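You operate a simulated robot arm through the tools that you are given. There is no shell and no other tool. Be economical: measure what you need, move in short steps, check, and stop when the job is done.

You run a simulated two-armed robot. Do the job below in one go: nothing can be reset, and whatever is moved stays where it is left.

## Task
Take the pink cloth and put it on the small tray on the top of the table. Then open the near counter door, take the tin on the top of the back counter and put it away on the cupboard of the counter, then shut the door. The order counts. Set down upright: tin.

The check looks at the end state, three seconds after you hand in, the way a careful person would. Anything else that was tipped, shoved, dropped, spilled or broken makes it a failure. Flat cloth is picked up by pressing the open fingertips on it (5 to 10 N) and closing them slowly along it; thin cloth reads only 2 to 8 mm in the jaws.

## Robot
Two 7-joint arms with two-finger parallel grippers on one trunk, on a base that drives. Base frame: it is fixed to the floor where the robot stands at the start and does not move with it; the origin is under the middle of the robot, x ahead of it, y to its left, z up. Lengths are in mm, angles in degrees, forces in N, time in s.
The left shoulder is at the start at [50, 165, 1030], the right one opposite. With the tool pointing down near the work surface each hand reaches from about 100 to 660 mm from the robot's upright axis, wherever it stands, measured 20 degrees to its own side. Places, roughly: cupboard of the counter [-2100, 500, 200]; near counter door [-1900, 800, 400]; pink cloth (8x6x3 cm) [500, 200, 600]; small tray (19x15x6 cm) [2300, 0, 700]; tin [-6750, -500, 1000]. Payload 3.91 kg a hand.
Tool frame (each hand has its own): the origin (TCP) lies between the finger pads and is the grasp point; the fingertips stand 30 mm ahead of it; z points along the fingers, y is the line along which they close. Largest opening 110 mm; finger width 20, thickness 10; the body of the gripper, 48 by 112 mm, starts 55 mm behind the TCP.
Orientation is told as [roll, pitch, yaw] about the base's x, y, z axes, in that order, counted from this pose: with the fingers straight down and closing along the base's y, the tool's x points along the base's -x, its y along +y and its z along -z.

## Interface
- The arms move only by the tool drive_tool. It takes "left_moves", "right_moves" or both (then of equal length, played together; a hand with none holds still); each is a list of rows, each a list of 3 entries, a list of its own where there are three numbers: the shift along the tool's x, y, z in units of 20 mm (1.0 is 20 mm), then the turn, a rotation vector about the tool's x, y, z in units of 6 degrees (1.0 is 6 degrees), then the closure, from 0 (fully open) to 1 (shut). In form: [[[x, y, z], [rx, ry, rz], fingers], ...]. A call has 1 to 10 rows; each row shifts and turns the commanded pose from where the row before left it, along the tool's axes as they then stand. A call with a number of a shift or a turn outside -1 to 1 is refused whole. A row lasts 0.2 s, in which the tool goes at most 50 mm and 8.6 degrees; a call with a longer step from one row to the next is refused whole, and so is a gripper value outside its range. A pose out of reach is approached as far as the arm can. The call stops where the force on the tool passes 40 N (or 10 N more than at its start, if that is more) or the arm is blocked; 0.2 s more then pass. Each finger travels about 45 mm/s and halts on what it meets, pressing with about 37 N; the grip force reading is that of the motor and also rises with nothing between the fingers. The clock runs only during rows and for 0.2 s after the last one: add rows that do not move to give the fingers time. The reply holds the time, the measured pose of the TCP, the force on the tool along the base axes, the opening and the grip force, in the units named above and with some noise, with the torque about the TCP (base axes, N m) and any sound that the robot's microphone picked up.
- Cameras (640 x 400 px; columns grow to the right, rows downward): "scene" is now at [97.7, 54.3, 1200.3]; the picture's right is [0.49, -0.87, 0.00], its down [-0.58, -0.33, -0.75] and it looks along [0.65, 0.37, -0.66] (base axes); focal length 269 px, centre (320, 200). "left" rides on the left gripper at [73, -17, -103] in its tool frame; the picture's right is [0.23, 0.97, 0.00], its down [-0.76, 0.18, -0.62] and it looks along [-0.61, 0.14, 0.78] (tool axes); focal length 222 px, centre (320, 200). "right" rides on the right gripper at [72, 17, -103] in its tool frame; the picture's right is [-0.23, 0.97, 0.00], its down [-0.76, -0.18, -0.62] and it looks along [-0.61, -0.14, 0.78] (tool axes); focal length 222 px, centre (320, 200).
- capture(camera): a new picture of that camera. No time passes.
- lift_body(by): slides the trunk up (or, below 0, down) by that many mm; the arms and the scene camera ride with it, the base frame stays. It gives what a move gives, with no picture.
- base_move(legs): drives the robot by 1 to 6 legs, each [ahead, left, turn to the left] in mm, mm and degrees, along the robot's own axes; the way and the turn of a leg run together, so that a leg with both is an arc; at most 1500 mm and 180 degrees a leg. The arms and the cameras ride along, it lands a little off, and it stops where it bumps. It gives what a move gives.
- aim_head(pan, tilt): turns the head with the scene camera to pan (to the left, within 80 degrees either way) and tilt (down, from -29 to 69), counted from straight ahead of the robot. It gives what a move gives.
- probe_pixels(camera, pixels): for up to 12 pixels [column, row] of the newest picture of that camera ("zoom" is the newest enlarged one), the place [x, y, z] in the base frame of the surface seen there, good to about 2 mm, but the place of the scene camera against the robot may be out by one fixed shift of up to 25 mm in any direction. No time passes.
- enlarge(camera, box): a new picture of the part [left, top, right, bottom] of that camera's present view, enlarged. No time passes.
- finish_job(): hands the job in; it is judged then, once.

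Keep the steps short. Do not move on a guess: measure, check each grasp and each placing, and mend mistakes. In all there are 110 turns and 92 pictures (those below and enlarged ones count). Leave the grippers open and the arms clear of the work at the hand-in unless told otherwise, and finish with a single line.

The tools are called as name(argument=value, ...) on one line, values as JSON. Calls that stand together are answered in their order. drive_tool: Moves the arms, as the interface text tells. Its arguments: {"type":"object","properties":{"left_moves":{"type":"array"},"right_moves":{"type":"array"}},"required":[]} The other tools are called the same way: lift_body (by) slides the trunk up or down; base_move (legs) drives the base; aim_head (pan, tilt) turns the head that bears the scene camera; capture (camera) takes a picture; probe_pixels (camera, pixels) gives the place of the surface under pixels of a picture; enlarge (camera, box) takes an enlarged picture of a part of a camera's view; finish_job () hands the job in.

At the start:

```text
time_s: 0.0
left_ee_pos: [325.5, 257.8, 891.1]
left_tcp_rot: [0.0, -0.1, 0.0]
left_ft_force: [0.4, 1.1, -0.8]
left_ft_torque: [0.0, 0.0, 0.01]
left_opening: 109.9
left_finger_force: 0.1
right_ee_pos: [351.8, 13.4, 839.4]
right_tcp_rot: [-0.1, -0.1, 0.0]
right_ft_force: [0.2, 0.1, 0.1]
right_ft_torque: [0.03, -0.01, 0.03]
right_opening: 109.9
right_finger_force: 0.1
trunk travel left (down, up): [-250.0, 253.0]
robot x, y, heading: [-0.8, 1.6, 0.1]
head pan, tilt: [29.5, 41.4]
```

scene: 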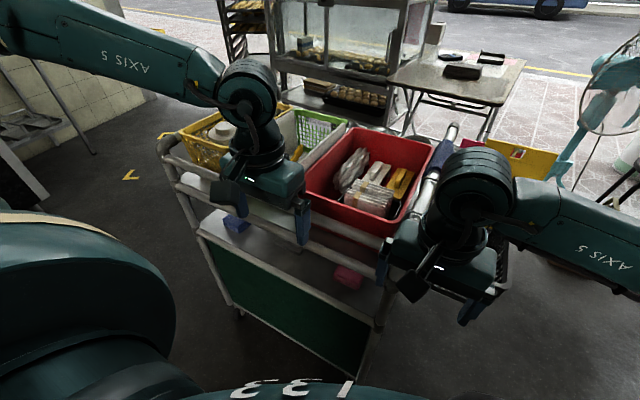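
right: 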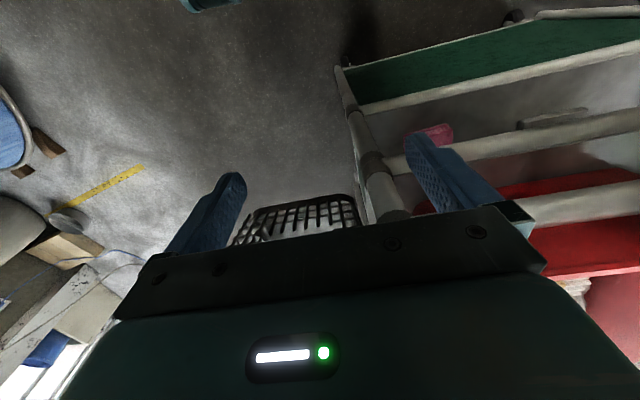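
left: 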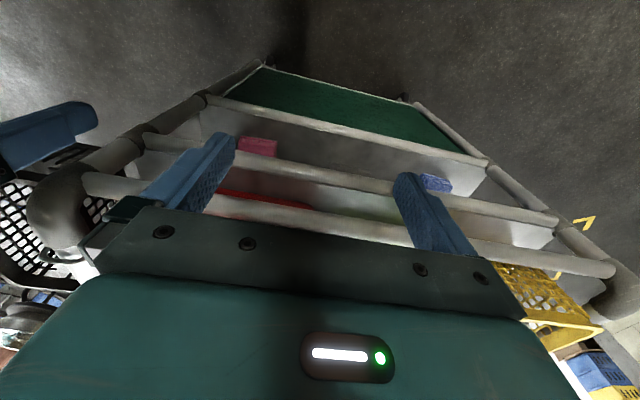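

I see a pink item on the cart's shelf near pixel (348,277), beneath the rails. I'll enlarge that area and measure it.

enlarge(camera="scene", box=[150, 90, 470, 390])

probe_pixels(camera="scene", pixels=[[348, 270], [348, 283], [337, 275], [360, 278], [300, 245], [260, 265], [230, 197], [370, 240], [280, 205], [235, 223], [300, 280], [380, 320]])

probe_pixels(camera="left", pixels=[[258, 140], [258, 152], [240, 145], [275, 146], [320, 120], [320, 170], [330, 210], [330, 145], [435, 182], [350, 190], [220, 110], [380, 210]])

```text
1.33 times, centred on (310, 240) of scene
```

zoom: 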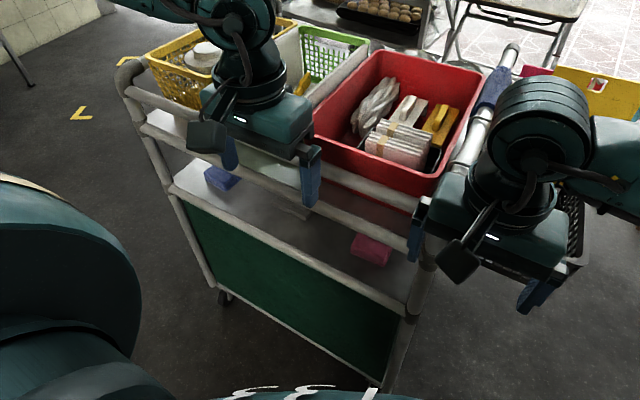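

```text
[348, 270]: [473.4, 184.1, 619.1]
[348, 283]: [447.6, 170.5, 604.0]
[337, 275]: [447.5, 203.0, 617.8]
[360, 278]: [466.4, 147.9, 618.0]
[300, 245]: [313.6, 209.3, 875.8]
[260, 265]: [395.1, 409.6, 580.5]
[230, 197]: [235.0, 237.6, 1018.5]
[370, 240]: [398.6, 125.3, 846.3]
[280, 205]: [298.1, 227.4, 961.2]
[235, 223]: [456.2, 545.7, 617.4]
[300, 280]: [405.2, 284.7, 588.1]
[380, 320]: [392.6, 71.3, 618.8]
```

```text
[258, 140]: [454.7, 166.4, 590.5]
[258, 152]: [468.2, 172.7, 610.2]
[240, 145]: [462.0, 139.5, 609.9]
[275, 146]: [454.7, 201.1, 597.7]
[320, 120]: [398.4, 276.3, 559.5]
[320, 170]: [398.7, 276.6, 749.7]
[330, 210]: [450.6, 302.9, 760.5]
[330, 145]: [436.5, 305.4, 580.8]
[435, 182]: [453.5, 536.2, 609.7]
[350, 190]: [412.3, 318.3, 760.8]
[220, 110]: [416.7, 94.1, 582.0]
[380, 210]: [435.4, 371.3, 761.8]
```

The cloth sits on the lower shelf (about z 580), with rails above it. I'll measure the rails before planning the reach.

probe_pixels(camera="scene", pixels=[[340, 225], [345, 232], [330, 236], [338, 242], [320, 233], [200, 185], [205, 205], [330, 300], [330, 308], [200, 220], [375, 275], [385, 300]])

probe_pixels(camera="left", pixels=[[320, 128], [320, 135], [320, 180], [320, 186], [320, 197], [320, 215], [320, 225], [320, 232], [320, 105], [250, 158], [250, 168], [250, 175]])

enlarge(camera="left", box=[190, 60, 450, 240])

```text
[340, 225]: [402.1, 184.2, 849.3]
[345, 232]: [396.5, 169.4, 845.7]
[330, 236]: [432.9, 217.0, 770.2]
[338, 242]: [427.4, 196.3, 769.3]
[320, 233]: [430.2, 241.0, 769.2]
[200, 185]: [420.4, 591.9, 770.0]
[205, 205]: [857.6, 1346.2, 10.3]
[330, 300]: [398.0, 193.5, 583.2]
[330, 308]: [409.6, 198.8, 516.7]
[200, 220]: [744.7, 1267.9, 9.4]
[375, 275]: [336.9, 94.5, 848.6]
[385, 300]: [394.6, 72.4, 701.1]
```

```text
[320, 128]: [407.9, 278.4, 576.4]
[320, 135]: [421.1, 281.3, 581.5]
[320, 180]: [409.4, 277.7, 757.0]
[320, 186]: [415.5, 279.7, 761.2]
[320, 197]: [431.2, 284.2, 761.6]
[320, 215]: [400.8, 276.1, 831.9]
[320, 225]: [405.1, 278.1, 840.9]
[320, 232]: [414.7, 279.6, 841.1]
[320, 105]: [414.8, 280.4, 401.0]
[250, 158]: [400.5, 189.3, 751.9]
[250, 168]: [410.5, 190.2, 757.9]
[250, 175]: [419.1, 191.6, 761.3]
```

```text
2.22 times, centred on (320, 150) of left
```

zoom: 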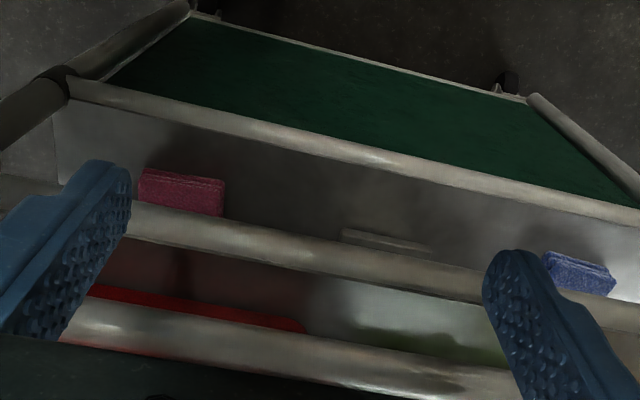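

Rails: the top one spans about z 811–841, the deck rail z 735–761, and the shelf rail tops out at 581, all near x 400. The cloth starts at x≈454, around y 170, with its top at 610. I'll slide the left tool to y≈170 and tilt it 45° forward in front of the rails.

drive_tool(left_moves=[[[1, -0.55, 0], [0, -0.9375, 0], 0], [[0, -0.55, 0], [0, -0.9375, 0], 0], [[0, -0.55, 0], [0, -0.9375, 0], 0], [[0, -0.55, 0], [0, -0.9375, 0], 0], [[0, -0.55, 0], [0, -0.9375, 0], 0], [[0, -0.55, 0], [0, -0.9375, 0], 0], [[0, -0.55, 0], [0, -0.9375, 0], 0], [[0, -0.55, 0], [0, -0.9375, 0], 0]])

```text
time_s: 1.8
left_ee_pos: [400.8, 157.1, 906.1]
left_tcp_rot: [0.0, -45.1, 0.1]
left_ft_force: [0.1, -0.3, 0.4]
left_ft_torque: [0.0, -0.04, 0.01]
left_opening: 109.6
left_finger_force: 0.1
left hand out of reach, approached as far as the arm can: row 3, 4, 5, 6, 7, 8
right_ee_pos: [352.3, 13.9, 839.5]
right_tcp_rot: [0.0, 0.0, 0.0]
right_ft_force: [1.1, -0.6, 0.6]
right_ft_torque: [-0.01, 0.0, 0.01]
right_opening: 110.1
right_finger_force: 0.1
trunk travel left (down, up): [-250.0, 253.0]
robot x, y, heading: [3.1, -1.1, -0.0]
head pan, tilt: [29.5, 41.4]
```

The arm is too close in to hold that tilt, so the base must back up. First I'll look around for free space.

aim_head(pan=80, tilt=25)

capture(camera="scene")

aim_head(pan=-70, tilt=25)

capture(camera="scene")

aim_head(pan=-5, tilt=20)

capture(camera="scene")

```text
time_s: 3.0
left_ee_pos: [400.2, 158.0, 906.6]
left_tcp_rot: [0.0, -44.9, 0.1]
left_ft_force: [-0.4, 0.1, -0.1]
left_ft_torque: [-0.04, 0.01, -0.01]
left_opening: 109.9
left_finger_force: 0.0
right_ee_pos: [351.9, 12.8, 839.0]
right_tcp_rot: [0.0, 0.0, -0.1]
right_ft_force: [-0.2, -0.2, -0.6]
right_ft_torque: [-0.02, 0.0, -0.01]
right_opening: 110.0
right_finger_force: 0.0
trunk travel left (down, up): [-250.0, 253.0]
robot x, y, heading: [2.2, 4.4, 0.0]
head pan, tilt: [80.0, 25.0]
```

```text
86 pictures are left
```

scene: 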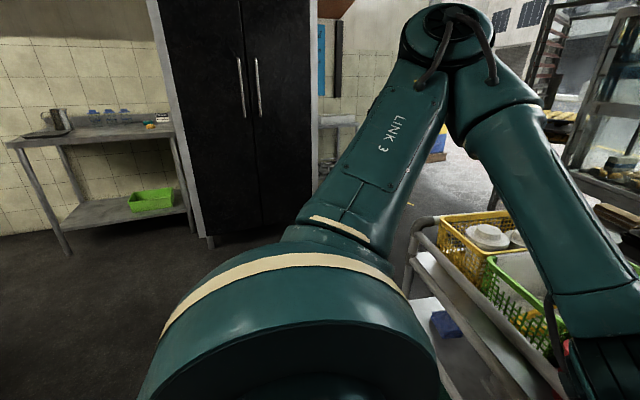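

```text
time_s: 5.3
left_ee_pos: [401.3, 157.2, 906.2]
left_tcp_rot: [0.0, -44.9, 0.2]
left_ft_force: [-0.2, 0.0, 0.8]
left_ft_torque: [0.02, -0.03, -0.05]
left_opening: 110.1
left_finger_force: 0.1
right_ee_pos: [352.5, 11.7, 839.4]
right_tcp_rot: [0.0, -0.1, 0.0]
right_ft_force: [-0.2, -0.7, 0.3]
right_ft_torque: [-0.01, -0.04, -0.03]
right_opening: 110.3
right_finger_force: 0.1
trunk travel left (down, up): [-250.0, 253.0]
robot x, y, heading: [0.1, -2.0, -0.1]
head pan, tilt: [-70.0, 25.0]
```

```text
85 pictures are left
```

scene: 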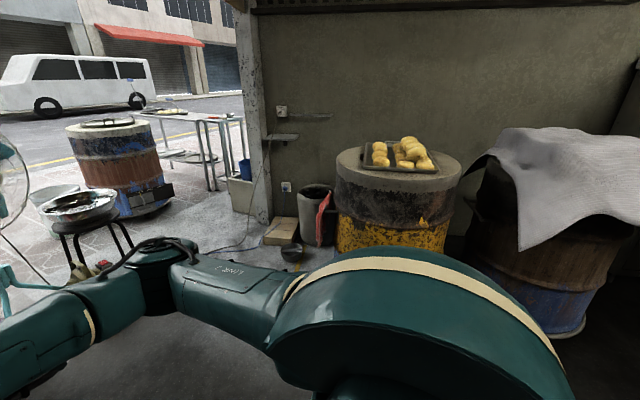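

```text
time_s: 6.7
left_ee_pos: [400.3, 158.0, 904.9]
left_tcp_rot: [0.0, -44.9, 0.2]
left_ft_force: [0.0, 1.5, 0.5]
left_ft_torque: [-0.01, 0.01, 0.0]
left_opening: 109.9
left_finger_force: 0.1
right_ee_pos: [352.0, 13.0, 838.8]
right_tcp_rot: [0.0, 0.0, 0.0]
right_ft_force: [0.0, -0.2, 0.6]
right_ft_torque: [0.01, -0.01, 0.02]
right_opening: 110.1
right_finger_force: 0.1
trunk travel left (down, up): [-250.0, 253.0]
robot x, y, heading: [1.6, 1.0, 0.1]
head pan, tilt: [-5.0, 20.0]
```

```text
84 pictures are left
```

scene: 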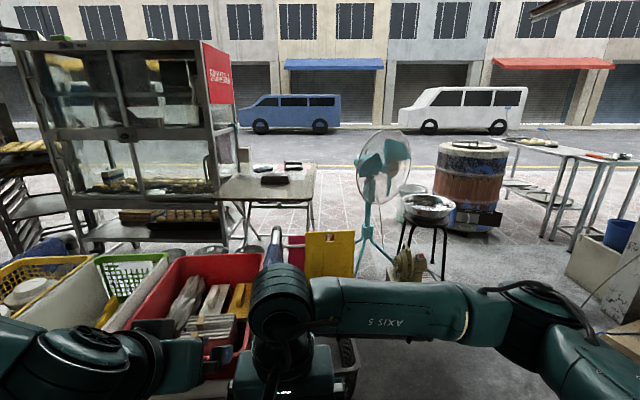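

The table ahead near (270,180) carries some items. I'll probe those and back up 150 mm.

probe_pixels(camera="scene", pixels=[[275, 180], [292, 164], [262, 169], [285, 195], [245, 200], [310, 175], [240, 175], [235, 215], [305, 225], [308, 200]])

enlarge(camera="scene", box=[180, 110, 500, 310])

base_move(legs=[[-180, 0, 0]])

```text
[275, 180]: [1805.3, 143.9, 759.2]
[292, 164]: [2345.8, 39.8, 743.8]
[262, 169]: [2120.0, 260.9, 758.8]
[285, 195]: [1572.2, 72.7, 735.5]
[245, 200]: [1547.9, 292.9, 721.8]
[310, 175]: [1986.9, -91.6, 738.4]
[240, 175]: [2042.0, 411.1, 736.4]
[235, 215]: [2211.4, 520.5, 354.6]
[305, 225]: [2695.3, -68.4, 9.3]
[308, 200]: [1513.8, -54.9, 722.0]
```

```text
2.00 times, centred on (340, 210) of scene
```

zoom: 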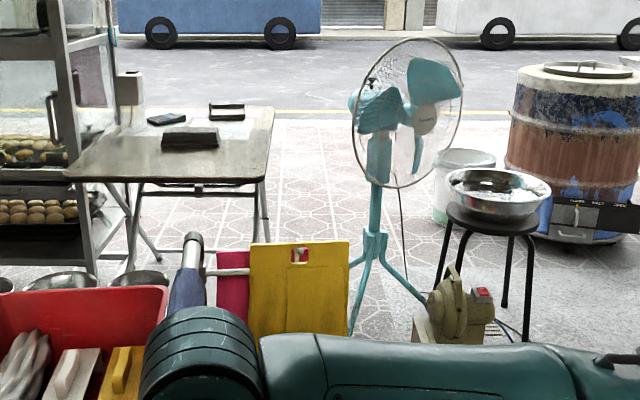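

```text
time_s: 8.2
left_ee_pos: [223.4, 156.7, 905.3]
left_tcp_rot: [0.0, -45.1, 0.1]
left_ft_force: [-1.4, -0.1, 0.4]
left_ft_torque: [-0.01, 0.03, -0.01]
left_opening: 109.9
left_finger_force: 0.0
right_ee_pos: [174.1, 13.1, 838.9]
right_tcp_rot: [0.0, 0.1, 0.0]
right_ft_force: [-0.5, 0.8, -0.4]
right_ft_torque: [-0.01, 0.01, 0.0]
right_opening: 109.8
right_finger_force: 0.0
trunk travel left (down, up): [-250.0, 253.0]
robot x, y, heading: [-175.9, -1.8, 0.1]
head pan, tilt: [-5.0, 20.0]
```

I backed up without a bump. Next I'll lower the trunk 130 mm and look with the left camera and the head.

lift_body(by=-130)

aim_head(pan=14, tilt=38)

capture(camera="left")

capture(camera="scene")

```text
time_s: 9.8
left_ee_pos: [223.3, 156.7, 776.7]
left_tcp_rot: [0.0, -45.0, 0.1]
left_ft_force: [-0.1, 0.2, -0.7]
left_ft_torque: [-0.01, 0.0, 0.0]
left_opening: 109.8
left_finger_force: 0.1
right_ee_pos: [173.9, 12.3, 709.4]
right_tcp_rot: [-0.2, 0.1, 0.0]
right_ft_force: [0.1, -1.4, 0.2]
right_ft_torque: [0.04, 0.01, 0.01]
right_opening: 109.7
right_finger_force: 0.0
trunk travel left (down, up): [-120.0, 383.0]
robot x, y, heading: [-177.0, 1.0, -0.1]
head pan, tilt: [-5.0, 20.0]
```

```text
time_s: 10.6
left_ee_pos: [223.6, 156.3, 777.2]
left_tcp_rot: [0.0, -45.0, 0.1]
left_ft_force: [-0.2, -0.2, 0.1]
left_ft_torque: [-0.05, 0.03, 0.01]
left_opening: 109.9
left_finger_force: 0.1
right_ee_pos: [173.6, 13.4, 708.9]
right_tcp_rot: [0.0, 0.0, -0.1]
right_ft_force: [-0.1, -0.4, 0.6]
right_ft_torque: [0.0, -0.01, 0.0]
right_opening: 110.2
right_finger_force: 0.0
trunk travel left (down, up): [-120.0, 383.0]
robot x, y, heading: [-178.0, -0.6, 0.1]
head pan, tilt: [14.0, 38.0]
```

```text
82 pictures are left
```

left: 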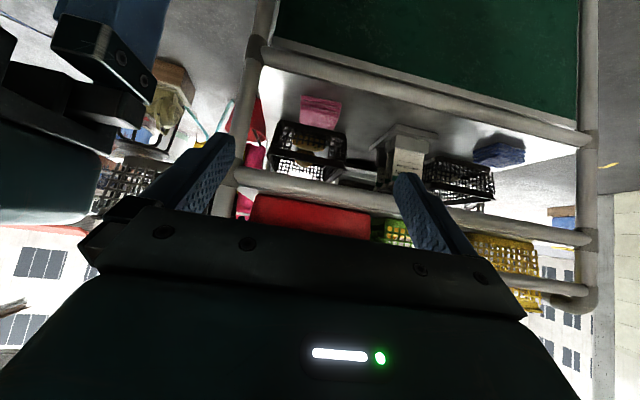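

```text
81 pictures are left
```

scene: 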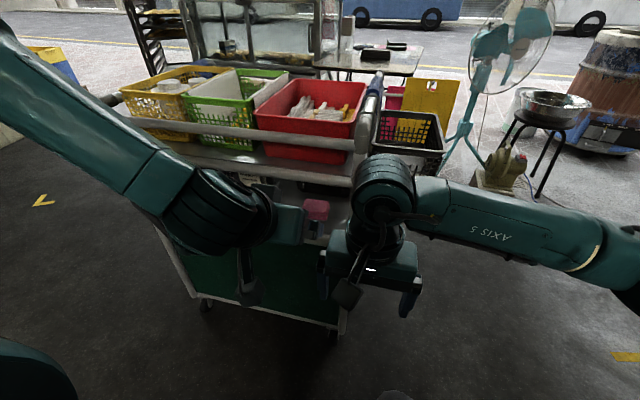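

The left camera shows the pink cloth around (320,112), with black crates behind it on the shelf. I'll measure its corners and the gaps around it.

enlarge(camera="left", box=[240, 60, 400, 160])

probe_pixels(camera="left", pixels=[[304, 97], [338, 100], [302, 114], [336, 118], [304, 123], [332, 127], [320, 106], [320, 122], [285, 130], [300, 140], [330, 65], [330, 200]])

```text
4.00 times, centred on (320, 110) of left
```

zoom: 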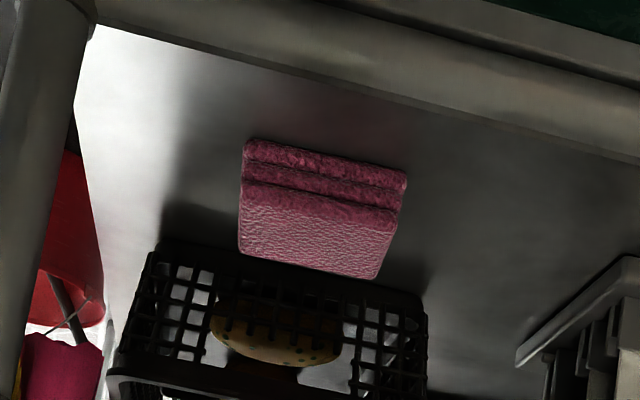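

```text
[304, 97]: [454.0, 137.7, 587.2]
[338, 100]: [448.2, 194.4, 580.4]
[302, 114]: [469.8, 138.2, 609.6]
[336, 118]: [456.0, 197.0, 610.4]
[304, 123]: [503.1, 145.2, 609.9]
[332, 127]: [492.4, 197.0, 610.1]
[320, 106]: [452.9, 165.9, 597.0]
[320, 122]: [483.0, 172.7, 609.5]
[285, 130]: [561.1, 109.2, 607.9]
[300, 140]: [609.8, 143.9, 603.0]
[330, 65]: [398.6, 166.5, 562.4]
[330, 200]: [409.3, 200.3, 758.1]
```

The cloth is centred near (482,169), front x≈451, about 67 mm wide, with its top at 610, the shelf at 580, and a yaw of about +6°. The crate behind begins at x≈525. I'll yaw 6°, line up, and advance partway along the tool axis.

drive_tool(left_moves=[[[0, -0.7, 0], [-0.707, 0, -0.707], 0], [[-0.97, 0, 0], [0, 0, 0], 0], [[-0.97, 0, 0], [0, 0, 0], 0], [[-0.97, 0, 0], [0, 0, 0], 0], [[0, 0, 1], [0, 0, 0], 0], [[0, 0, 1], [0, 0, 0], 0], [[0, 0, 1], [0, 0, 0], 0], [[0, 0, 1], [0, 0, 0], 0], [[0, 0, 1], [0, 0, 0], 0], [[0, 0, 1], [0, 0, 0], 0]])

capture(camera="left")

```text
time_s: 12.8
left_ee_pos: [348.6, 155.8, 733.0]
left_tcp_rot: [0.0, -45.0, 6.1]
left_ft_force: [0.3, 0.7, 0.4]
left_ft_torque: [-0.01, -0.02, 0.0]
left_opening: 110.1
left_finger_force: 0.0
right_ee_pos: [174.8, 12.3, 708.6]
right_tcp_rot: [0.0, 0.1, 0.1]
right_ft_force: [0.5, 0.6, 0.2]
right_ft_torque: [0.0, 0.0, 0.0]
right_opening: 109.9
right_finger_force: 0.1
trunk travel left (down, up): [-120.0, 383.0]
robot x, y, heading: [-179.9, 0.7, -0.2]
head pan, tilt: [14.0, 38.0]
```

```text
79 pictures are left
```

left: 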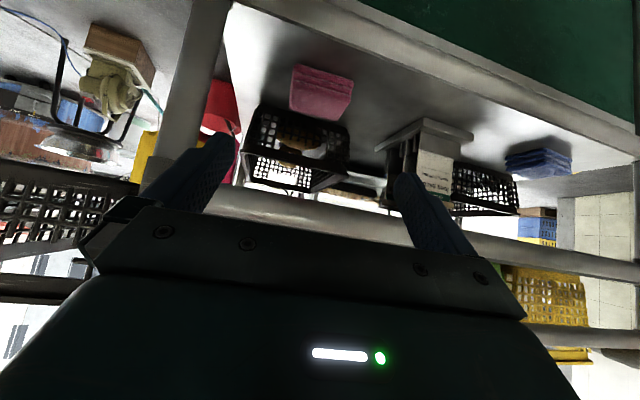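

On track: 171 mm remain along the tool axis. I'll advance 7 units and then check.

drive_tool(left_moves=[[[0, 0, 1], [0, 0, 0], 0], [[0, 0, 1], [0, 0, 0], 0], [[0, 0, 1], [0, 0, 0], 0], [[0, 0, 1], [0, 0, 0], 0], [[0, 0, 1], [0, 0, 0], 0], [[0, 0, 1], [0, 0, 0], 0], [[0, 0, 1], [0, 0, 0], 0]])

capture(camera="left")

```text
time_s: 14.4
left_ee_pos: [410.8, 217.8, 677.9]
left_tcp_rot: [-0.1, -45.2, 5.8]
left_ft_force: [-8.4, -6.3, 9.2]
left_ft_torque: [0.35, -0.58, -0.13]
left_opening: 110.0
left_finger_force: 0.0
left hand out of reach, approached as far as the arm can: row 2, 3, 4, 5, 6, 7
right_ee_pos: [174.5, 12.4, 709.6]
right_tcp_rot: [-0.1, -0.2, 0.0]
right_ft_force: [-0.4, 0.6, 0.0]
right_ft_torque: [-0.01, 0.04, 0.01]
right_opening: 109.8
right_finger_force: 0.1
trunk travel left (down, up): [-120.0, 383.0]
robot x, y, heading: [-177.0, 2.5, 0.1]
head pan, tilt: [14.0, 38.0]
```

```text
78 pictures are left
```

left: 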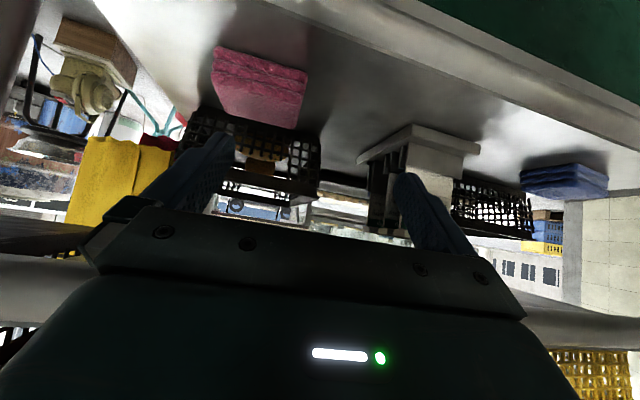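

The arm couldn't reach along there: it drifted to y 218 with about 14 N of contact. I'll back straight out the way it came.

drive_tool(left_moves=[[[0, 0, -1], [0, 0, 0], 0], [[0, 0, -1], [0, 0, 0], 0], [[0, 0, -1], [0, 0, 0], 0], [[0, 0, -1], [0, 0, 0], 0], [[0, 0, -1], [0, 0, 0], 0], [[0, 0, -1], [0, 0, 0], 0], [[0, 0, -1], [0, 0, 0], 0]])

capture(camera="scene")

```text
time_s: 16.0
left_ee_pos: [311.9, 209.6, 775.2]
left_tcp_rot: [0.0, -44.9, 6.1]
left_ft_force: [-0.2, 0.1, -0.2]
left_ft_torque: [0.02, 0.01, -0.01]
left_opening: 110.1
left_finger_force: 0.1
right_ee_pos: [174.8, 12.8, 709.4]
right_tcp_rot: [0.0, 0.1, 0.1]
right_ft_force: [0.0, 0.0, 0.0]
right_ft_torque: [0.03, 0.01, 0.04]
right_opening: 109.9
right_finger_force: 0.0
trunk travel left (down, up): [-120.0, 383.0]
robot x, y, heading: [-176.2, -2.7, 0.3]
head pan, tilt: [14.0, 38.0]
```

```text
77 pictures are left
```

scene: 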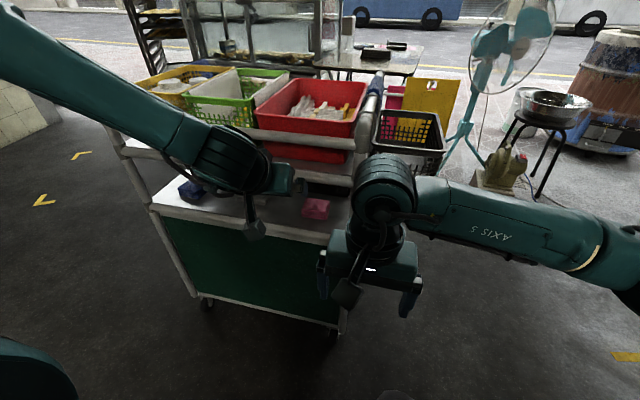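

The cart and its items look unmoved. The tilt seems limited by how far the hand hangs below the shoulder, so I'll lower the trunk the remaining 118 mm with the hand in front of the cart. Then I'll raise the hand back to the approach line.

lift_body(by=-118)

drive_tool(left_moves=[[[-0.97, -0.73, -0.94], [0, 0, 0], 0], [[-0.97, -0.73, -0.94], [0, 0, 0], 0], [[-0.97, -0.73, -0.94], [0, 0, 0], 0], [[-0.97, -0.73, -0.94], [0, 0, 0], 0], [[0, 0, 0], [0, 0, 0], 0]])

```text
time_s: 17.5
left_ee_pos: [312.6, 210.5, 658.9]
left_tcp_rot: [0.0, -45.0, 6.2]
left_ft_force: [0.1, -0.6, 0.1]
left_ft_torque: [-0.04, 0.02, -0.02]
left_opening: 110.1
left_finger_force: 0.1
right_ee_pos: [175.0, 11.4, 591.1]
right_tcp_rot: [-0.1, 0.0, -0.1]
right_ft_force: [0.5, -1.2, -0.3]
right_ft_torque: [0.01, 0.0, 0.0]
right_opening: 110.0
right_finger_force: 0.1
trunk travel left (down, up): [-2.0, 501.0]
robot x, y, heading: [-176.2, 1.1, 0.2]
head pan, tilt: [14.0, 38.0]
```

```text
time_s: 18.7
left_ee_pos: [320.2, 151.8, 767.5]
left_tcp_rot: [0.0, -45.0, 6.0]
left_ft_force: [0.8, -0.1, 0.3]
left_ft_torque: [0.02, 0.02, 0.0]
left_opening: 110.2
left_finger_force: 0.0
right_ee_pos: [173.4, 13.2, 589.9]
right_tcp_rot: [0.1, 0.0, 0.1]
right_ft_force: [0.1, 0.0, -0.1]
right_ft_torque: [0.0, -0.01, -0.01]
right_opening: 110.3
right_finger_force: 0.1
trunk travel left (down, up): [-2.0, 501.0]
robot x, y, heading: [-178.5, 1.4, -0.1]
head pan, tilt: [14.0, 38.0]
```

Now it's on the line at (320,152,767). I'll advance 160 mm along the tool axis.

drive_tool(left_moves=[[[0, 0, 1], [0, 0, 0], 0], [[0, 0, 1], [0, 0, 0], 0], [[0, 0, 1], [0, 0, 0], 0], [[0, 0, 1], [0, 0, 0], 0], [[0, 0, 1], [0, 0, 0], 0], [[0, 0, 1], [0, 0, 0], 0], [[0, 0, 1], [0, 0, 0], 0], [[0, 0, 1], [0, 0, 0], 0]])

capture(camera="left")

```text
time_s: 20.5
left_ee_pos: [428.1, 169.5, 654.7]
left_tcp_rot: [-0.1, -45.0, 6.0]
left_ft_force: [-0.3, 0.0, -0.2]
left_ft_torque: [-0.01, 0.01, 0.01]
left_opening: 110.0
left_finger_force: 0.0
left hand out of reach, approached as far as the arm can: row 8
right_ee_pos: [174.2, 12.3, 590.6]
right_tcp_rot: [0.0, 0.0, 0.0]
right_ft_force: [0.2, -0.3, -0.4]
right_ft_torque: [-0.02, 0.0, -0.01]
right_opening: 109.9
right_finger_force: 0.1
trunk travel left (down, up): [-2.0, 501.0]
robot x, y, heading: [-177.3, -3.8, 0.1]
head pan, tilt: [14.0, 38.0]
```

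```text
76 pictures are left
```

left: 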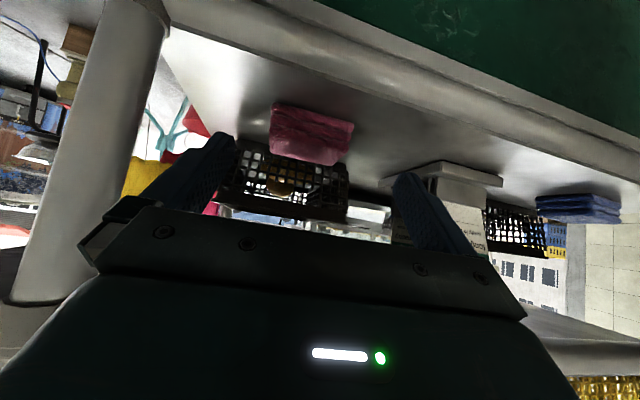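

It stopped 60 mm short with no contact, at (428,170,655), and reach pulled it left. I'll retract and shift the base 70 mm to the right so the cloth lies more on the left arm's own side.

drive_tool(left_moves=[[[0, 0, -1], [0, 0, 0], 0], [[0, 0, -1], [0, 0, 0], 0], [[0, 0, -1], [0, 0, 0], 0], [[0, 0, -1], [0, 0, 0], 0], [[0, 0, -1], [0, 0, 0], 0], [[0, 0, -1], [0, 0, 0], 0], [[0, 0, -1], [0, 0, 0], 0]])

base_move(legs=[[0, -75, 0]])

```text
time_s: 22.1
left_ee_pos: [329.8, 159.3, 754.0]
left_tcp_rot: [0.1, -45.0, 6.1]
left_ft_force: [0.4, -0.3, -0.7]
left_ft_torque: [-0.02, 0.01, 0.0]
left_opening: 109.8
left_finger_force: 0.0
right_ee_pos: [175.2, 12.7, 590.4]
right_tcp_rot: [0.0, 0.1, 0.1]
right_ft_force: [0.5, -0.9, -0.6]
right_ft_torque: [-0.02, -0.02, 0.0]
right_opening: 109.8
right_finger_force: 0.1
trunk travel left (down, up): [-2.0, 501.0]
robot x, y, heading: [-181.9, -0.2, 0.0]
head pan, tilt: [14.0, 38.0]
```

```text
time_s: 23.4
left_ee_pos: [330.2, 84.9, 754.2]
left_tcp_rot: [0.1, -45.1, 6.1]
left_ft_force: [-0.9, -0.1, 0.5]
left_ft_torque: [0.02, 0.04, 0.0]
left_opening: 109.8
left_finger_force: 0.0
right_ee_pos: [175.8, -61.7, 590.6]
right_tcp_rot: [-0.1, 0.0, 0.0]
right_ft_force: [-0.1, -0.7, 0.1]
right_ft_torque: [-0.01, -0.02, 0.01]
right_opening: 109.9
right_finger_force: 0.1
trunk travel left (down, up): [-2.0, 501.0]
robot x, y, heading: [-179.2, -72.2, 0.0]
head pan, tilt: [14.0, 38.0]
```

Now I'll slide the hand back left 70 mm and start down the line in short steps.

drive_tool(left_moves=[[[-0.2, 0.875, 0], [0, 0, 0], 0], [[0, 0.875, 0], [0, 0, 0], 0], [[0, 0.875, 0], [0, 0, 0], 0], [[0, 0.875, 0], [0, 0, 0], 0], [[0, 0, 1], [0, 0, 0], 0], [[0, 0, 1], [0, 0, 0], 0], [[0, 0, 1], [0, 0, 0], 0], [[0, 0, 1], [0, 0, 0], 0], [[0, 0, 1], [0, 0, 0], 0], [[0, 0, 1], [0, 0, 0], 0]])

drive_tool(left_moves=[[[0, 0, 1], [0, 0, 0], 0], [[0, 0, 1], [0, 0, 0], 0]])

```text
time_s: 25.6
left_ee_pos: [409.9, 164.1, 671.8]
left_tcp_rot: [0.0, -44.9, 6.0]
left_ft_force: [-0.3, -0.1, -0.3]
left_ft_torque: [-0.02, -0.01, -0.01]
left_opening: 110.2
left_finger_force: 0.0
right_ee_pos: [173.9, -62.5, 590.9]
right_tcp_rot: [0.0, 0.0, 0.0]
right_ft_force: [0.4, 0.1, -0.2]
right_ft_torque: [-0.01, 0.05, 0.02]
right_opening: 109.9
right_finger_force: 0.1
trunk travel left (down, up): [-2.0, 501.0]
robot x, y, heading: [-174.2, -75.9, -0.2]
head pan, tilt: [14.0, 38.0]
```

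```text
time_s: 26.2
left_ee_pos: [438.4, 166.9, 643.7]
left_tcp_rot: [0.0, -45.0, 6.1]
left_ft_force: [-0.9, 0.5, 0.9]
left_ft_torque: [0.02, 0.0, 0.02]
left_opening: 110.3
left_finger_force: 0.1
right_ee_pos: [175.1, -61.5, 592.5]
right_tcp_rot: [0.0, 0.0, 0.0]
right_ft_force: [0.0, 0.3, -0.1]
right_ft_torque: [0.01, -0.01, 0.01]
right_opening: 110.1
right_finger_force: 0.0
trunk travel left (down, up): [-2.0, 501.0]
robot x, y, heading: [-177.5, -74.6, 0.1]
head pan, tilt: [14.0, 38.0]
```

Shifting helped: it's at (438,167,644) with no reach warning. I'll take two more small steps and look.

drive_tool(left_moves=[[[0, 0, 0.8], [0, 0, 0], 0], [[0, 0, 0.8], [0, 0, 0], 0]])

capture(camera="left")

```text
time_s: 26.8
left_ee_pos: [461.2, 169.2, 620.9]
left_tcp_rot: [0.0, -45.1, 6.2]
left_ft_force: [-0.5, 0.0, 0.5]
left_ft_torque: [-0.03, 0.0, 0.01]
left_opening: 109.7
left_finger_force: 0.0
right_ee_pos: [174.7, -61.1, 591.2]
right_tcp_rot: [-0.1, -0.1, 0.0]
right_ft_force: [-1.0, 0.3, -0.3]
right_ft_torque: [0.01, -0.02, -0.02]
right_opening: 109.9
right_finger_force: 0.0
trunk travel left (down, up): [-2.0, 501.0]
robot x, y, heading: [-180.0, -75.1, -0.1]
head pan, tilt: [14.0, 38.0]
```

```text
75 pictures are left
```

left: 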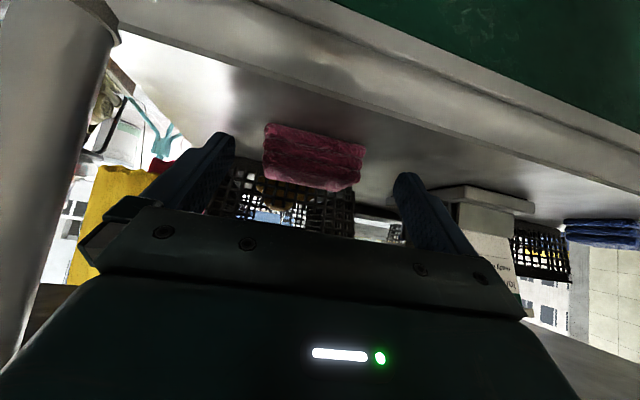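

The cloth (265–365 px) sits between the fingers (about 230 and 405). I'll go the last 12 mm and close gently.

drive_tool(left_moves=[[[0, 0, 0.6], [0, 0, 0], 0], [[0, 0, 0], [0, 0, 0], 0.2], [[0, 0, 0], [0, 0, 0], 0.35], [[0, 0, 0], [0, 0, 0], 0.5], [[0, 0, 0], [0, 0, 0], 0.65], [[0, 0, 0], [0, 0, 0], 0.8], [[0, 0, 0], [0, 0, 0], 1], [[0, 0, 0], [0, 0, 0], 1], [[0, 0, 0], [0, 0, 0], 1]])

capture(camera="left")

```text
time_s: 28.8
left_ee_pos: [469.0, 170.6, 613.3]
left_tcp_rot: [-0.1, -45.0, 6.0]
left_ft_force: [0.1, -0.7, 1.0]
left_ft_torque: [0.01, -0.04, -0.03]
left_opening: 71.6
left_finger_force: 36.8
right_ee_pos: [175.5, -61.7, 589.9]
right_tcp_rot: [0.0, 0.0, 0.0]
right_ft_force: [1.1, 0.4, -0.6]
right_ft_torque: [0.01, -0.02, -0.02]
right_opening: 109.9
right_finger_force: 0.0
trunk travel left (down, up): [-2.0, 501.0]
robot x, y, heading: [-177.7, -73.8, -0.1]
head pan, tilt: [14.0, 38.0]
```

```text
74 pictures are left
```

left: 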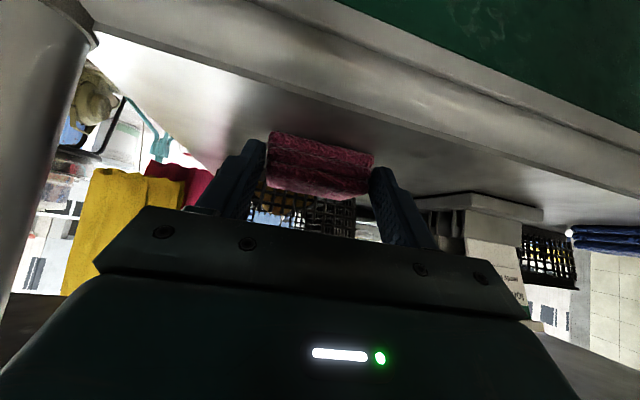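

Gripped at 71.6 mm opening with 37 N. I'll back out along the tool axis.

drive_tool(left_moves=[[[-0.4, 0, 0], [0, 0, 0], 1], [[0, 0, -0.7], [0, 0, 0], 1], [[0, 0, -1], [0, 0, 0], 1], [[0, 0, -1], [0, 0, 0], 1], [[0, 0, -1], [0, 0, 0], 1], [[0, 0, -1], [0, 0, 0], 1], [[0, 0, -1], [0, 0, 0], 1], [[0, 0, -1], [0, 0, 0], 1], [[0, 0, -1], [0, 0, 0], 1], [[0, 0, -1], [0, 0, 0], 1]])

capture(camera="left")

```text
time_s: 31.0
left_ee_pos: [352.2, 157.0, 741.8]
left_tcp_rot: [0.1, -44.9, 6.0]
left_ft_force: [0.6, 0.6, -0.7]
left_ft_torque: [0.01, 0.04, 0.0]
left_opening: 71.4
left_finger_force: 36.4
right_ee_pos: [174.4, -62.7, 590.2]
right_tcp_rot: [0.0, 0.0, 0.0]
right_ft_force: [-0.5, -0.8, 0.0]
right_ft_torque: [0.0, -0.02, 0.0]
right_opening: 110.0
right_finger_force: 0.0
trunk travel left (down, up): [-2.0, 501.0]
robot x, y, heading: [-175.8, -71.5, 0.1]
head pan, tilt: [14.0, 38.0]
```

```text
73 pictures are left
```

left: 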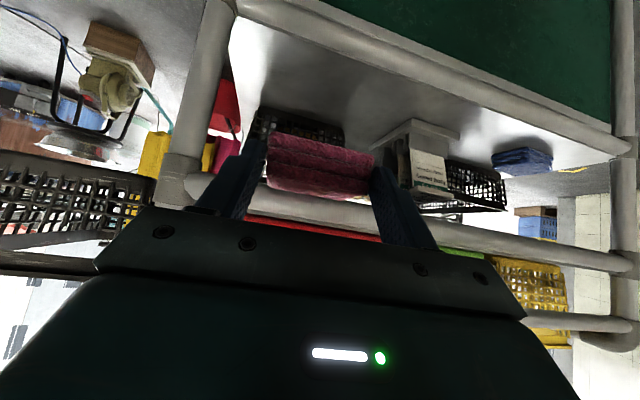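

The cloth is held. I'll back the base away from the cart and raise the trunk so I can map the route.

base_move(legs=[[-200, -100, 0]])

lift_body(by=300)

aim_head(pan=-15, tilt=25)

capture(camera="scene")

```text
time_s: 32.7
left_ee_pos: [153.4, 57.4, 741.7]
left_tcp_rot: [0.0, -44.9, 6.1]
left_ft_force: [-0.2, 0.0, 0.4]
left_ft_torque: [-0.02, 0.04, 0.0]
left_opening: 71.4
left_finger_force: 36.3
right_ee_pos: [-24.5, -160.0, 590.2]
right_tcp_rot: [0.0, 0.0, -0.2]
right_ft_force: [-0.4, 0.7, 0.5]
right_ft_torque: [0.02, 0.0, 0.0]
right_opening: 109.8
right_finger_force: 0.1
trunk travel left (down, up): [-2.0, 501.0]
robot x, y, heading: [-375.8, -177.0, -0.2]
head pan, tilt: [14.0, 38.0]
```

```text
time_s: 35.7
left_ee_pos: [154.1, 57.7, 1041.6]
left_tcp_rot: [0.0, -44.9, 6.0]
left_ft_force: [-1.1, -0.3, -0.4]
left_ft_torque: [0.0, 0.01, 0.0]
left_opening: 71.3
left_finger_force: 37.4
right_ee_pos: [-24.0, -159.9, 891.0]
right_tcp_rot: [-0.1, 0.0, -0.1]
right_ft_force: [-0.5, -0.6, 0.1]
right_ft_torque: [-0.03, 0.01, 0.02]
right_opening: 109.8
right_finger_force: 0.1
trunk travel left (down, up): [-302.0, 201.0]
robot x, y, heading: [-378.1, -172.1, 0.0]
head pan, tilt: [14.0, 38.0]
```

```text
time_s: 36.6
left_ee_pos: [152.3, 57.8, 1040.0]
left_tcp_rot: [0.0, -45.1, 6.0]
left_ft_force: [0.2, -0.2, 0.0]
left_ft_torque: [-0.02, 0.02, -0.05]
left_opening: 71.2
left_finger_force: 37.3
right_ee_pos: [-23.2, -160.8, 890.9]
right_tcp_rot: [0.0, 0.1, -0.1]
right_ft_force: [-0.6, 0.7, -0.7]
right_ft_torque: [0.0, -0.04, 0.0]
right_opening: 110.0
right_finger_force: 0.1
trunk travel left (down, up): [-302.0, 201.0]
robot x, y, heading: [-378.9, -172.1, -0.3]
head pan, tilt: [-15.0, 25.0]
```

```text
72 pictures are left
```

scene: 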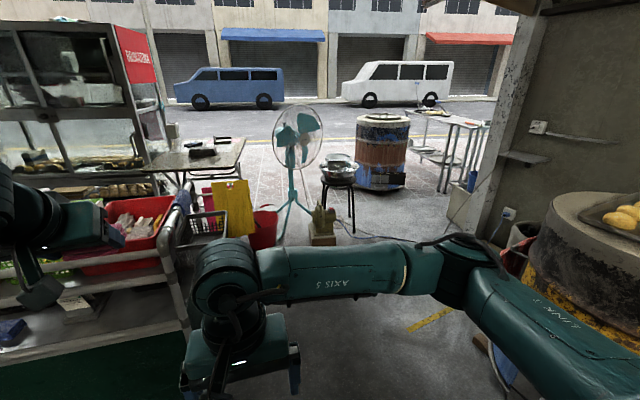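

I'll measure the obstacles along the way: boards, bucket, fan, stool, drum and wall objects.

probe_pixels(camera="scene", pixels=[[278, 243], [310, 209], [353, 232], [322, 240], [334, 243], [265, 245], [235, 225], [250, 205], [375, 188], [405, 187], [452, 215], [470, 220]])

probe_pixels(camera="scene", pixels=[[192, 192], [237, 178], [200, 153], [222, 140], [192, 142], [240, 140], [235, 165], [160, 170], [205, 225], [400, 240], [437, 188], [300, 120]])

enlarge(camera="scene", box=[140, 100, 480, 300])

```text
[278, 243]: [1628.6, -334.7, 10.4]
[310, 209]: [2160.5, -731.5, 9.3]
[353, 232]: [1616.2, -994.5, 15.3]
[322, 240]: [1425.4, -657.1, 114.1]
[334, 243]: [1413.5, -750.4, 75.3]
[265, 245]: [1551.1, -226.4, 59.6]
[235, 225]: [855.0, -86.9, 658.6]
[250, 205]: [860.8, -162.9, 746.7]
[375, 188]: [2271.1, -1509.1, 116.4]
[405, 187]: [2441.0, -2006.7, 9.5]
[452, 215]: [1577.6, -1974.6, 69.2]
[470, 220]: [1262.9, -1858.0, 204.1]
```

```text
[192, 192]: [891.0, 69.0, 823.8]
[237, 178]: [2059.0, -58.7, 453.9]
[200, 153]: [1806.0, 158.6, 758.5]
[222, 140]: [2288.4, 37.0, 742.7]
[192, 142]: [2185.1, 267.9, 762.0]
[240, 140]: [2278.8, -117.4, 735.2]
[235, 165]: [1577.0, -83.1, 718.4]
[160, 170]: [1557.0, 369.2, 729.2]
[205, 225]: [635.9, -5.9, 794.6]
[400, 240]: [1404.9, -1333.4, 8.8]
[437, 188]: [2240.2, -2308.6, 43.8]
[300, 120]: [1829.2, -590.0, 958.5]
```

```text
1.88 times, centred on (310, 200) of scene
```

zoom: 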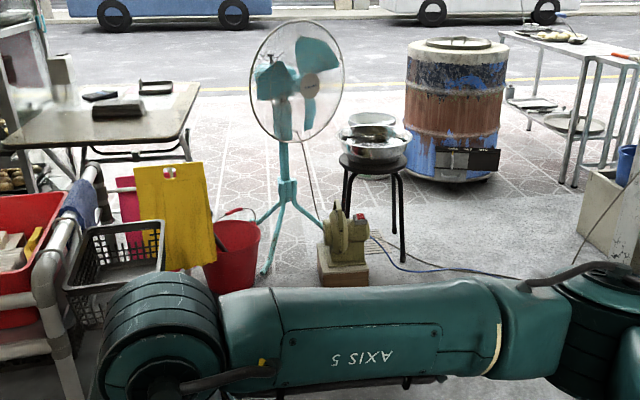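

The tray is near the far edge of the table at about (2330,40), so I'd best come at it from the street side. I'll check the left passage against the right one.

aim_head(pan=42, tilt=15)

capture(camera="scene")

aim_head(pan=-35, tilt=15)

capture(camera="scene")

```text
time_s: 37.9
left_ee_pos: [154.4, 57.1, 1042.1]
left_tcp_rot: [0.0, -45.0, 5.9]
left_ft_force: [-1.0, 0.6, -0.7]
left_ft_torque: [0.02, 0.04, -0.01]
left_opening: 71.2
left_finger_force: 37.5
right_ee_pos: [-23.5, -160.0, 890.7]
right_tcp_rot: [0.0, 0.0, -0.1]
right_ft_force: [-0.7, -0.1, -0.8]
right_ft_torque: [-0.03, -0.01, -0.02]
right_opening: 109.9
right_finger_force: 0.1
trunk travel left (down, up): [-302.0, 201.0]
robot x, y, heading: [-378.6, -170.9, -0.2]
head pan, tilt: [42.0, 15.0]
```

```text
70 pictures are left
```

scene: 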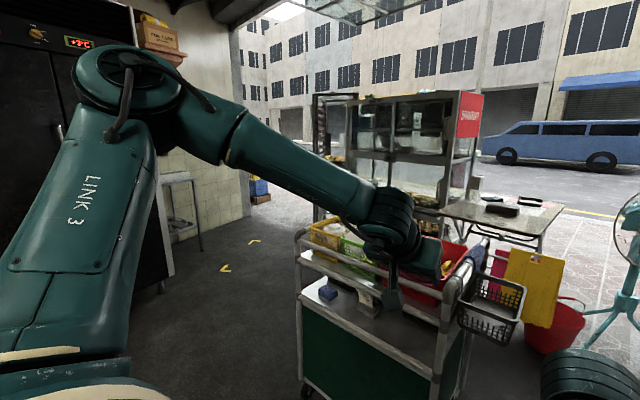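

```text
time_s: 39.4
left_ee_pos: [153.4, 58.2, 1041.9]
left_tcp_rot: [0.1, -45.1, 5.9]
left_ft_force: [0.1, 0.0, -0.5]
left_ft_torque: [0.03, 0.0, 0.0]
left_opening: 71.0
left_finger_force: 37.2
right_ee_pos: [-23.5, -160.2, 891.3]
right_tcp_rot: [0.0, 0.0, -0.1]
right_ft_force: [0.1, -0.3, -0.3]
right_ft_torque: [-0.01, 0.01, -0.01]
right_opening: 110.0
right_finger_force: 0.1
trunk travel left (down, up): [-302.0, 201.0]
robot x, y, heading: [-377.9, -173.2, -0.2]
head pan, tilt: [-35.0, 15.0]
```

```text
69 pictures are left
```

scene: 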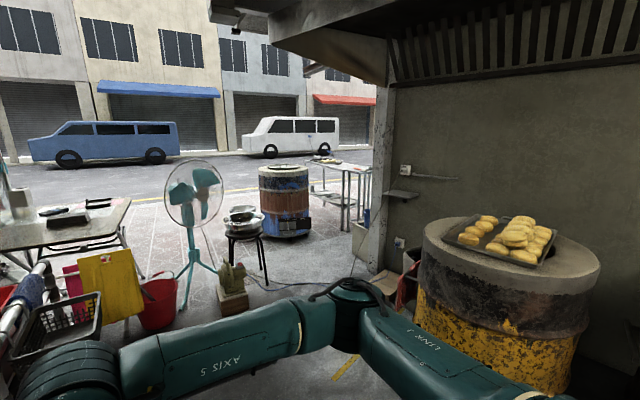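

The right-hand gap first: I'll probe the stool, drum, side table and oil drum.

probe_pixels(camera="scene", pixels=[[266, 285], [234, 262], [247, 262], [268, 233], [308, 233], [288, 238], [262, 190], [345, 232], [360, 225], [385, 280], [420, 330], [246, 285]])

aim_head(pan=42, tilt=15)

capture(camera="scene")

probe_pixels(camera="scene", pixels=[[160, 288], [203, 248], [244, 210], [260, 203], [305, 200], [320, 222], [318, 100], [292, 230], [280, 195], [302, 290], [300, 390], [350, 190]])

```text
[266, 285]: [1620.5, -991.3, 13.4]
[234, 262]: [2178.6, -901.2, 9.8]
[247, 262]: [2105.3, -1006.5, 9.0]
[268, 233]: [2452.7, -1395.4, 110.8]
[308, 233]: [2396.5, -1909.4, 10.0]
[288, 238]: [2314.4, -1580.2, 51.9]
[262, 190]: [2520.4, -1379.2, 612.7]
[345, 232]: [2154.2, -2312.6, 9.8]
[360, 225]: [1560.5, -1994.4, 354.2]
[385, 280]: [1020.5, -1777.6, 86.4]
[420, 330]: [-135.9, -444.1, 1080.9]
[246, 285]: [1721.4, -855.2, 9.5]
```

```text
time_s: 40.9
left_ee_pos: [153.2, 57.7, 1040.2]
left_tcp_rot: [0.0, -45.0, 6.0]
left_ft_force: [0.4, -0.2, -0.1]
left_ft_torque: [0.02, 0.04, 0.01]
left_opening: 71.0
left_finger_force: 37.3
right_ee_pos: [-23.0, -160.5, 891.1]
right_tcp_rot: [-0.1, 0.0, -0.1]
right_ft_force: [-0.4, 0.6, -0.5]
right_ft_torque: [-0.03, -0.01, 0.0]
right_opening: 109.9
right_finger_force: 0.0
trunk travel left (down, up): [-302.0, 201.0]
robot x, y, heading: [-372.9, -173.5, -0.0]
head pan, tilt: [42.0, 15.0]
```

```text
68 pictures are left
```

scene: 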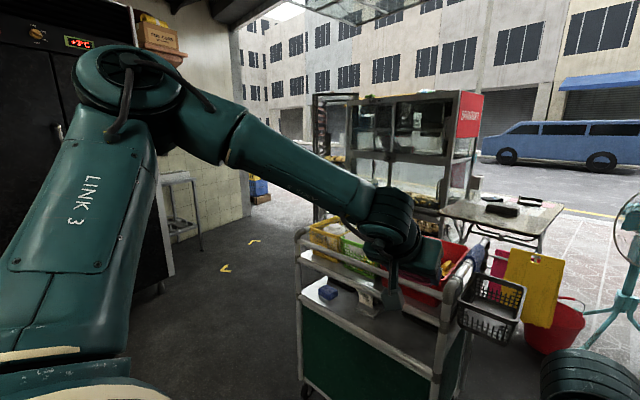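

```text
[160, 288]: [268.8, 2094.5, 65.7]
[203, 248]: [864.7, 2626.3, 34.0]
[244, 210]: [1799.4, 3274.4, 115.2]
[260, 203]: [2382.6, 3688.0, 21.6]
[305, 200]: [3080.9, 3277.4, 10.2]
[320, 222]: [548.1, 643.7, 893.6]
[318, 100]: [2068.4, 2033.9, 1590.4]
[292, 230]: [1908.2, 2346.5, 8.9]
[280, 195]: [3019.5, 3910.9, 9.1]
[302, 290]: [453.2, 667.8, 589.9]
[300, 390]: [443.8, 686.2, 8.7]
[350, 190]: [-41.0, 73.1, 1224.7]
```

The right gap is about 650 mm, too tight. The left corridor is over 1.2 m wide: cart to y 690, fridge at y≈2090, rack corner at (2068,2034), and pillar at (1800,3274). I'll go left in stages.

base_move(legs=[[0, 1480, 0], [1050, 0, 0], [0, 0, 45]])

aim_head(pan=-15, tilt=20)

capture(camera="scene")

```text
time_s: 61.0
left_ee_pos: [873.7, 1848.4, 1040.7]
left_tcp_rot: [0.0, -45.0, 52.4]
left_ft_force: [0.6, 0.4, -1.8]
left_ft_torque: [0.0, 0.04, 0.01]
left_opening: 70.6
left_finger_force: 37.4
right_ee_pos: [909.4, 1569.2, 889.9]
right_tcp_rot: [0.0, 0.0, 46.3]
right_ft_force: [0.2, -0.4, -0.3]
right_ft_torque: [0.02, 0.0, 0.0]
right_opening: 109.8
right_finger_force: 0.0
trunk travel left (down, up): [-302.0, 201.0]
robot x, y, heading: [672.4, 1305.0, 46.4]
head pan, tilt: [42.0, 15.0]
```

```text
time_s: 62.3
left_ee_pos: [873.9, 1848.7, 1041.4]
left_tcp_rot: [0.0, -45.0, 52.3]
left_ft_force: [0.4, -0.2, -0.2]
left_ft_torque: [-0.01, 0.01, -0.02]
left_opening: 70.8
left_finger_force: 36.7
right_ee_pos: [909.2, 1570.2, 891.4]
right_tcp_rot: [0.0, 0.0, 46.3]
right_ft_force: [1.0, -0.2, 0.0]
right_ft_torque: [-0.01, -0.01, 0.0]
right_opening: 109.8
right_finger_force: 0.0
trunk travel left (down, up): [-302.0, 201.0]
robot x, y, heading: [671.7, 1307.0, 46.2]
head pan, tilt: [-15.0, 20.0]
```

```text
67 pictures are left
```

scene: 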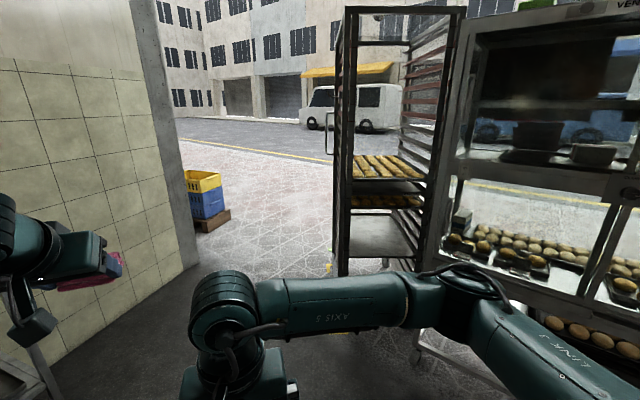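

The passage is clear between the pillar and the rack. I'll measure it along with the cabinet and the table at lower left.

probe_pixels(camera="scene", pixels=[[192, 262], [230, 215], [333, 268], [388, 240], [414, 355], [350, 130], [460, 180], [340, 60], [100, 330], [25, 370], [45, 395], [445, 290]])

```text
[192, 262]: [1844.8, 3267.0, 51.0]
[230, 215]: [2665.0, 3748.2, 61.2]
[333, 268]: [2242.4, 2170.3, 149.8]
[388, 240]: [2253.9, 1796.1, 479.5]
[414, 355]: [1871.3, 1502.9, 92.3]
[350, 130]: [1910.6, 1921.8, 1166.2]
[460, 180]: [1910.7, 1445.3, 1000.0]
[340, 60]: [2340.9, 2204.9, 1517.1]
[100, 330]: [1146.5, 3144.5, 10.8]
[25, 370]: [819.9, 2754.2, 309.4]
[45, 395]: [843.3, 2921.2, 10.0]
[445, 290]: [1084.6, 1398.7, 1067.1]
```

The gap runs from y 2205 to 3267. I'll drive through its middle at y≈2740, out to x≈3250, and turn to face back toward the table.

base_move(legs=[[925, 70, 0], [925, 71, 0], [969, -1010, 0], [0, 0, 133.8]])

aim_head(pan=40, tilt=20)

capture(camera="scene")

```text
time_s: 85.9
left_ee_pos: [2717.9, 2526.0, 1041.2]
left_tcp_rot: [0.1, -45.0, -174.4]
left_ft_force: [-0.4, 0.3, -0.3]
left_ft_torque: [0.02, -0.02, -0.01]
left_opening: 70.7
left_finger_force: 37.1
right_ee_pos: [2897.6, 2743.1, 891.0]
right_tcp_rot: [-0.1, 0.0, 179.6]
right_ft_force: [-0.5, 0.5, 0.5]
right_ft_torque: [-0.03, 0.0, -0.01]
right_opening: 109.9
right_finger_force: 0.1
trunk travel left (down, up): [-302.0, 201.0]
robot x, y, heading: [3249.0, 2754.8, 179.7]
head pan, tilt: [-15.0, 20.0]
```

```text
time_s: 87.2
left_ee_pos: [2718.2, 2527.1, 1042.0]
left_tcp_rot: [0.0, -45.0, -174.4]
left_ft_force: [-0.4, -1.3, -0.2]
left_ft_torque: [-0.01, -0.04, 0.0]
left_opening: 70.7
left_finger_force: 37.3
right_ee_pos: [2897.0, 2743.5, 891.4]
right_tcp_rot: [0.0, -0.1, 179.6]
right_ft_force: [0.0, -0.1, 0.1]
right_ft_torque: [0.02, 0.01, 0.03]
right_opening: 110.1
right_finger_force: 0.0
trunk travel left (down, up): [-302.0, 201.0]
robot x, y, heading: [3249.9, 2756.3, 179.4]
head pan, tilt: [40.0, 20.0]
```

```text
66 pictures are left
```

scene: 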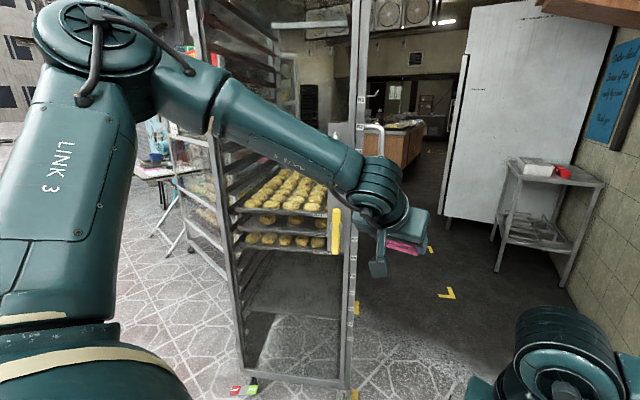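

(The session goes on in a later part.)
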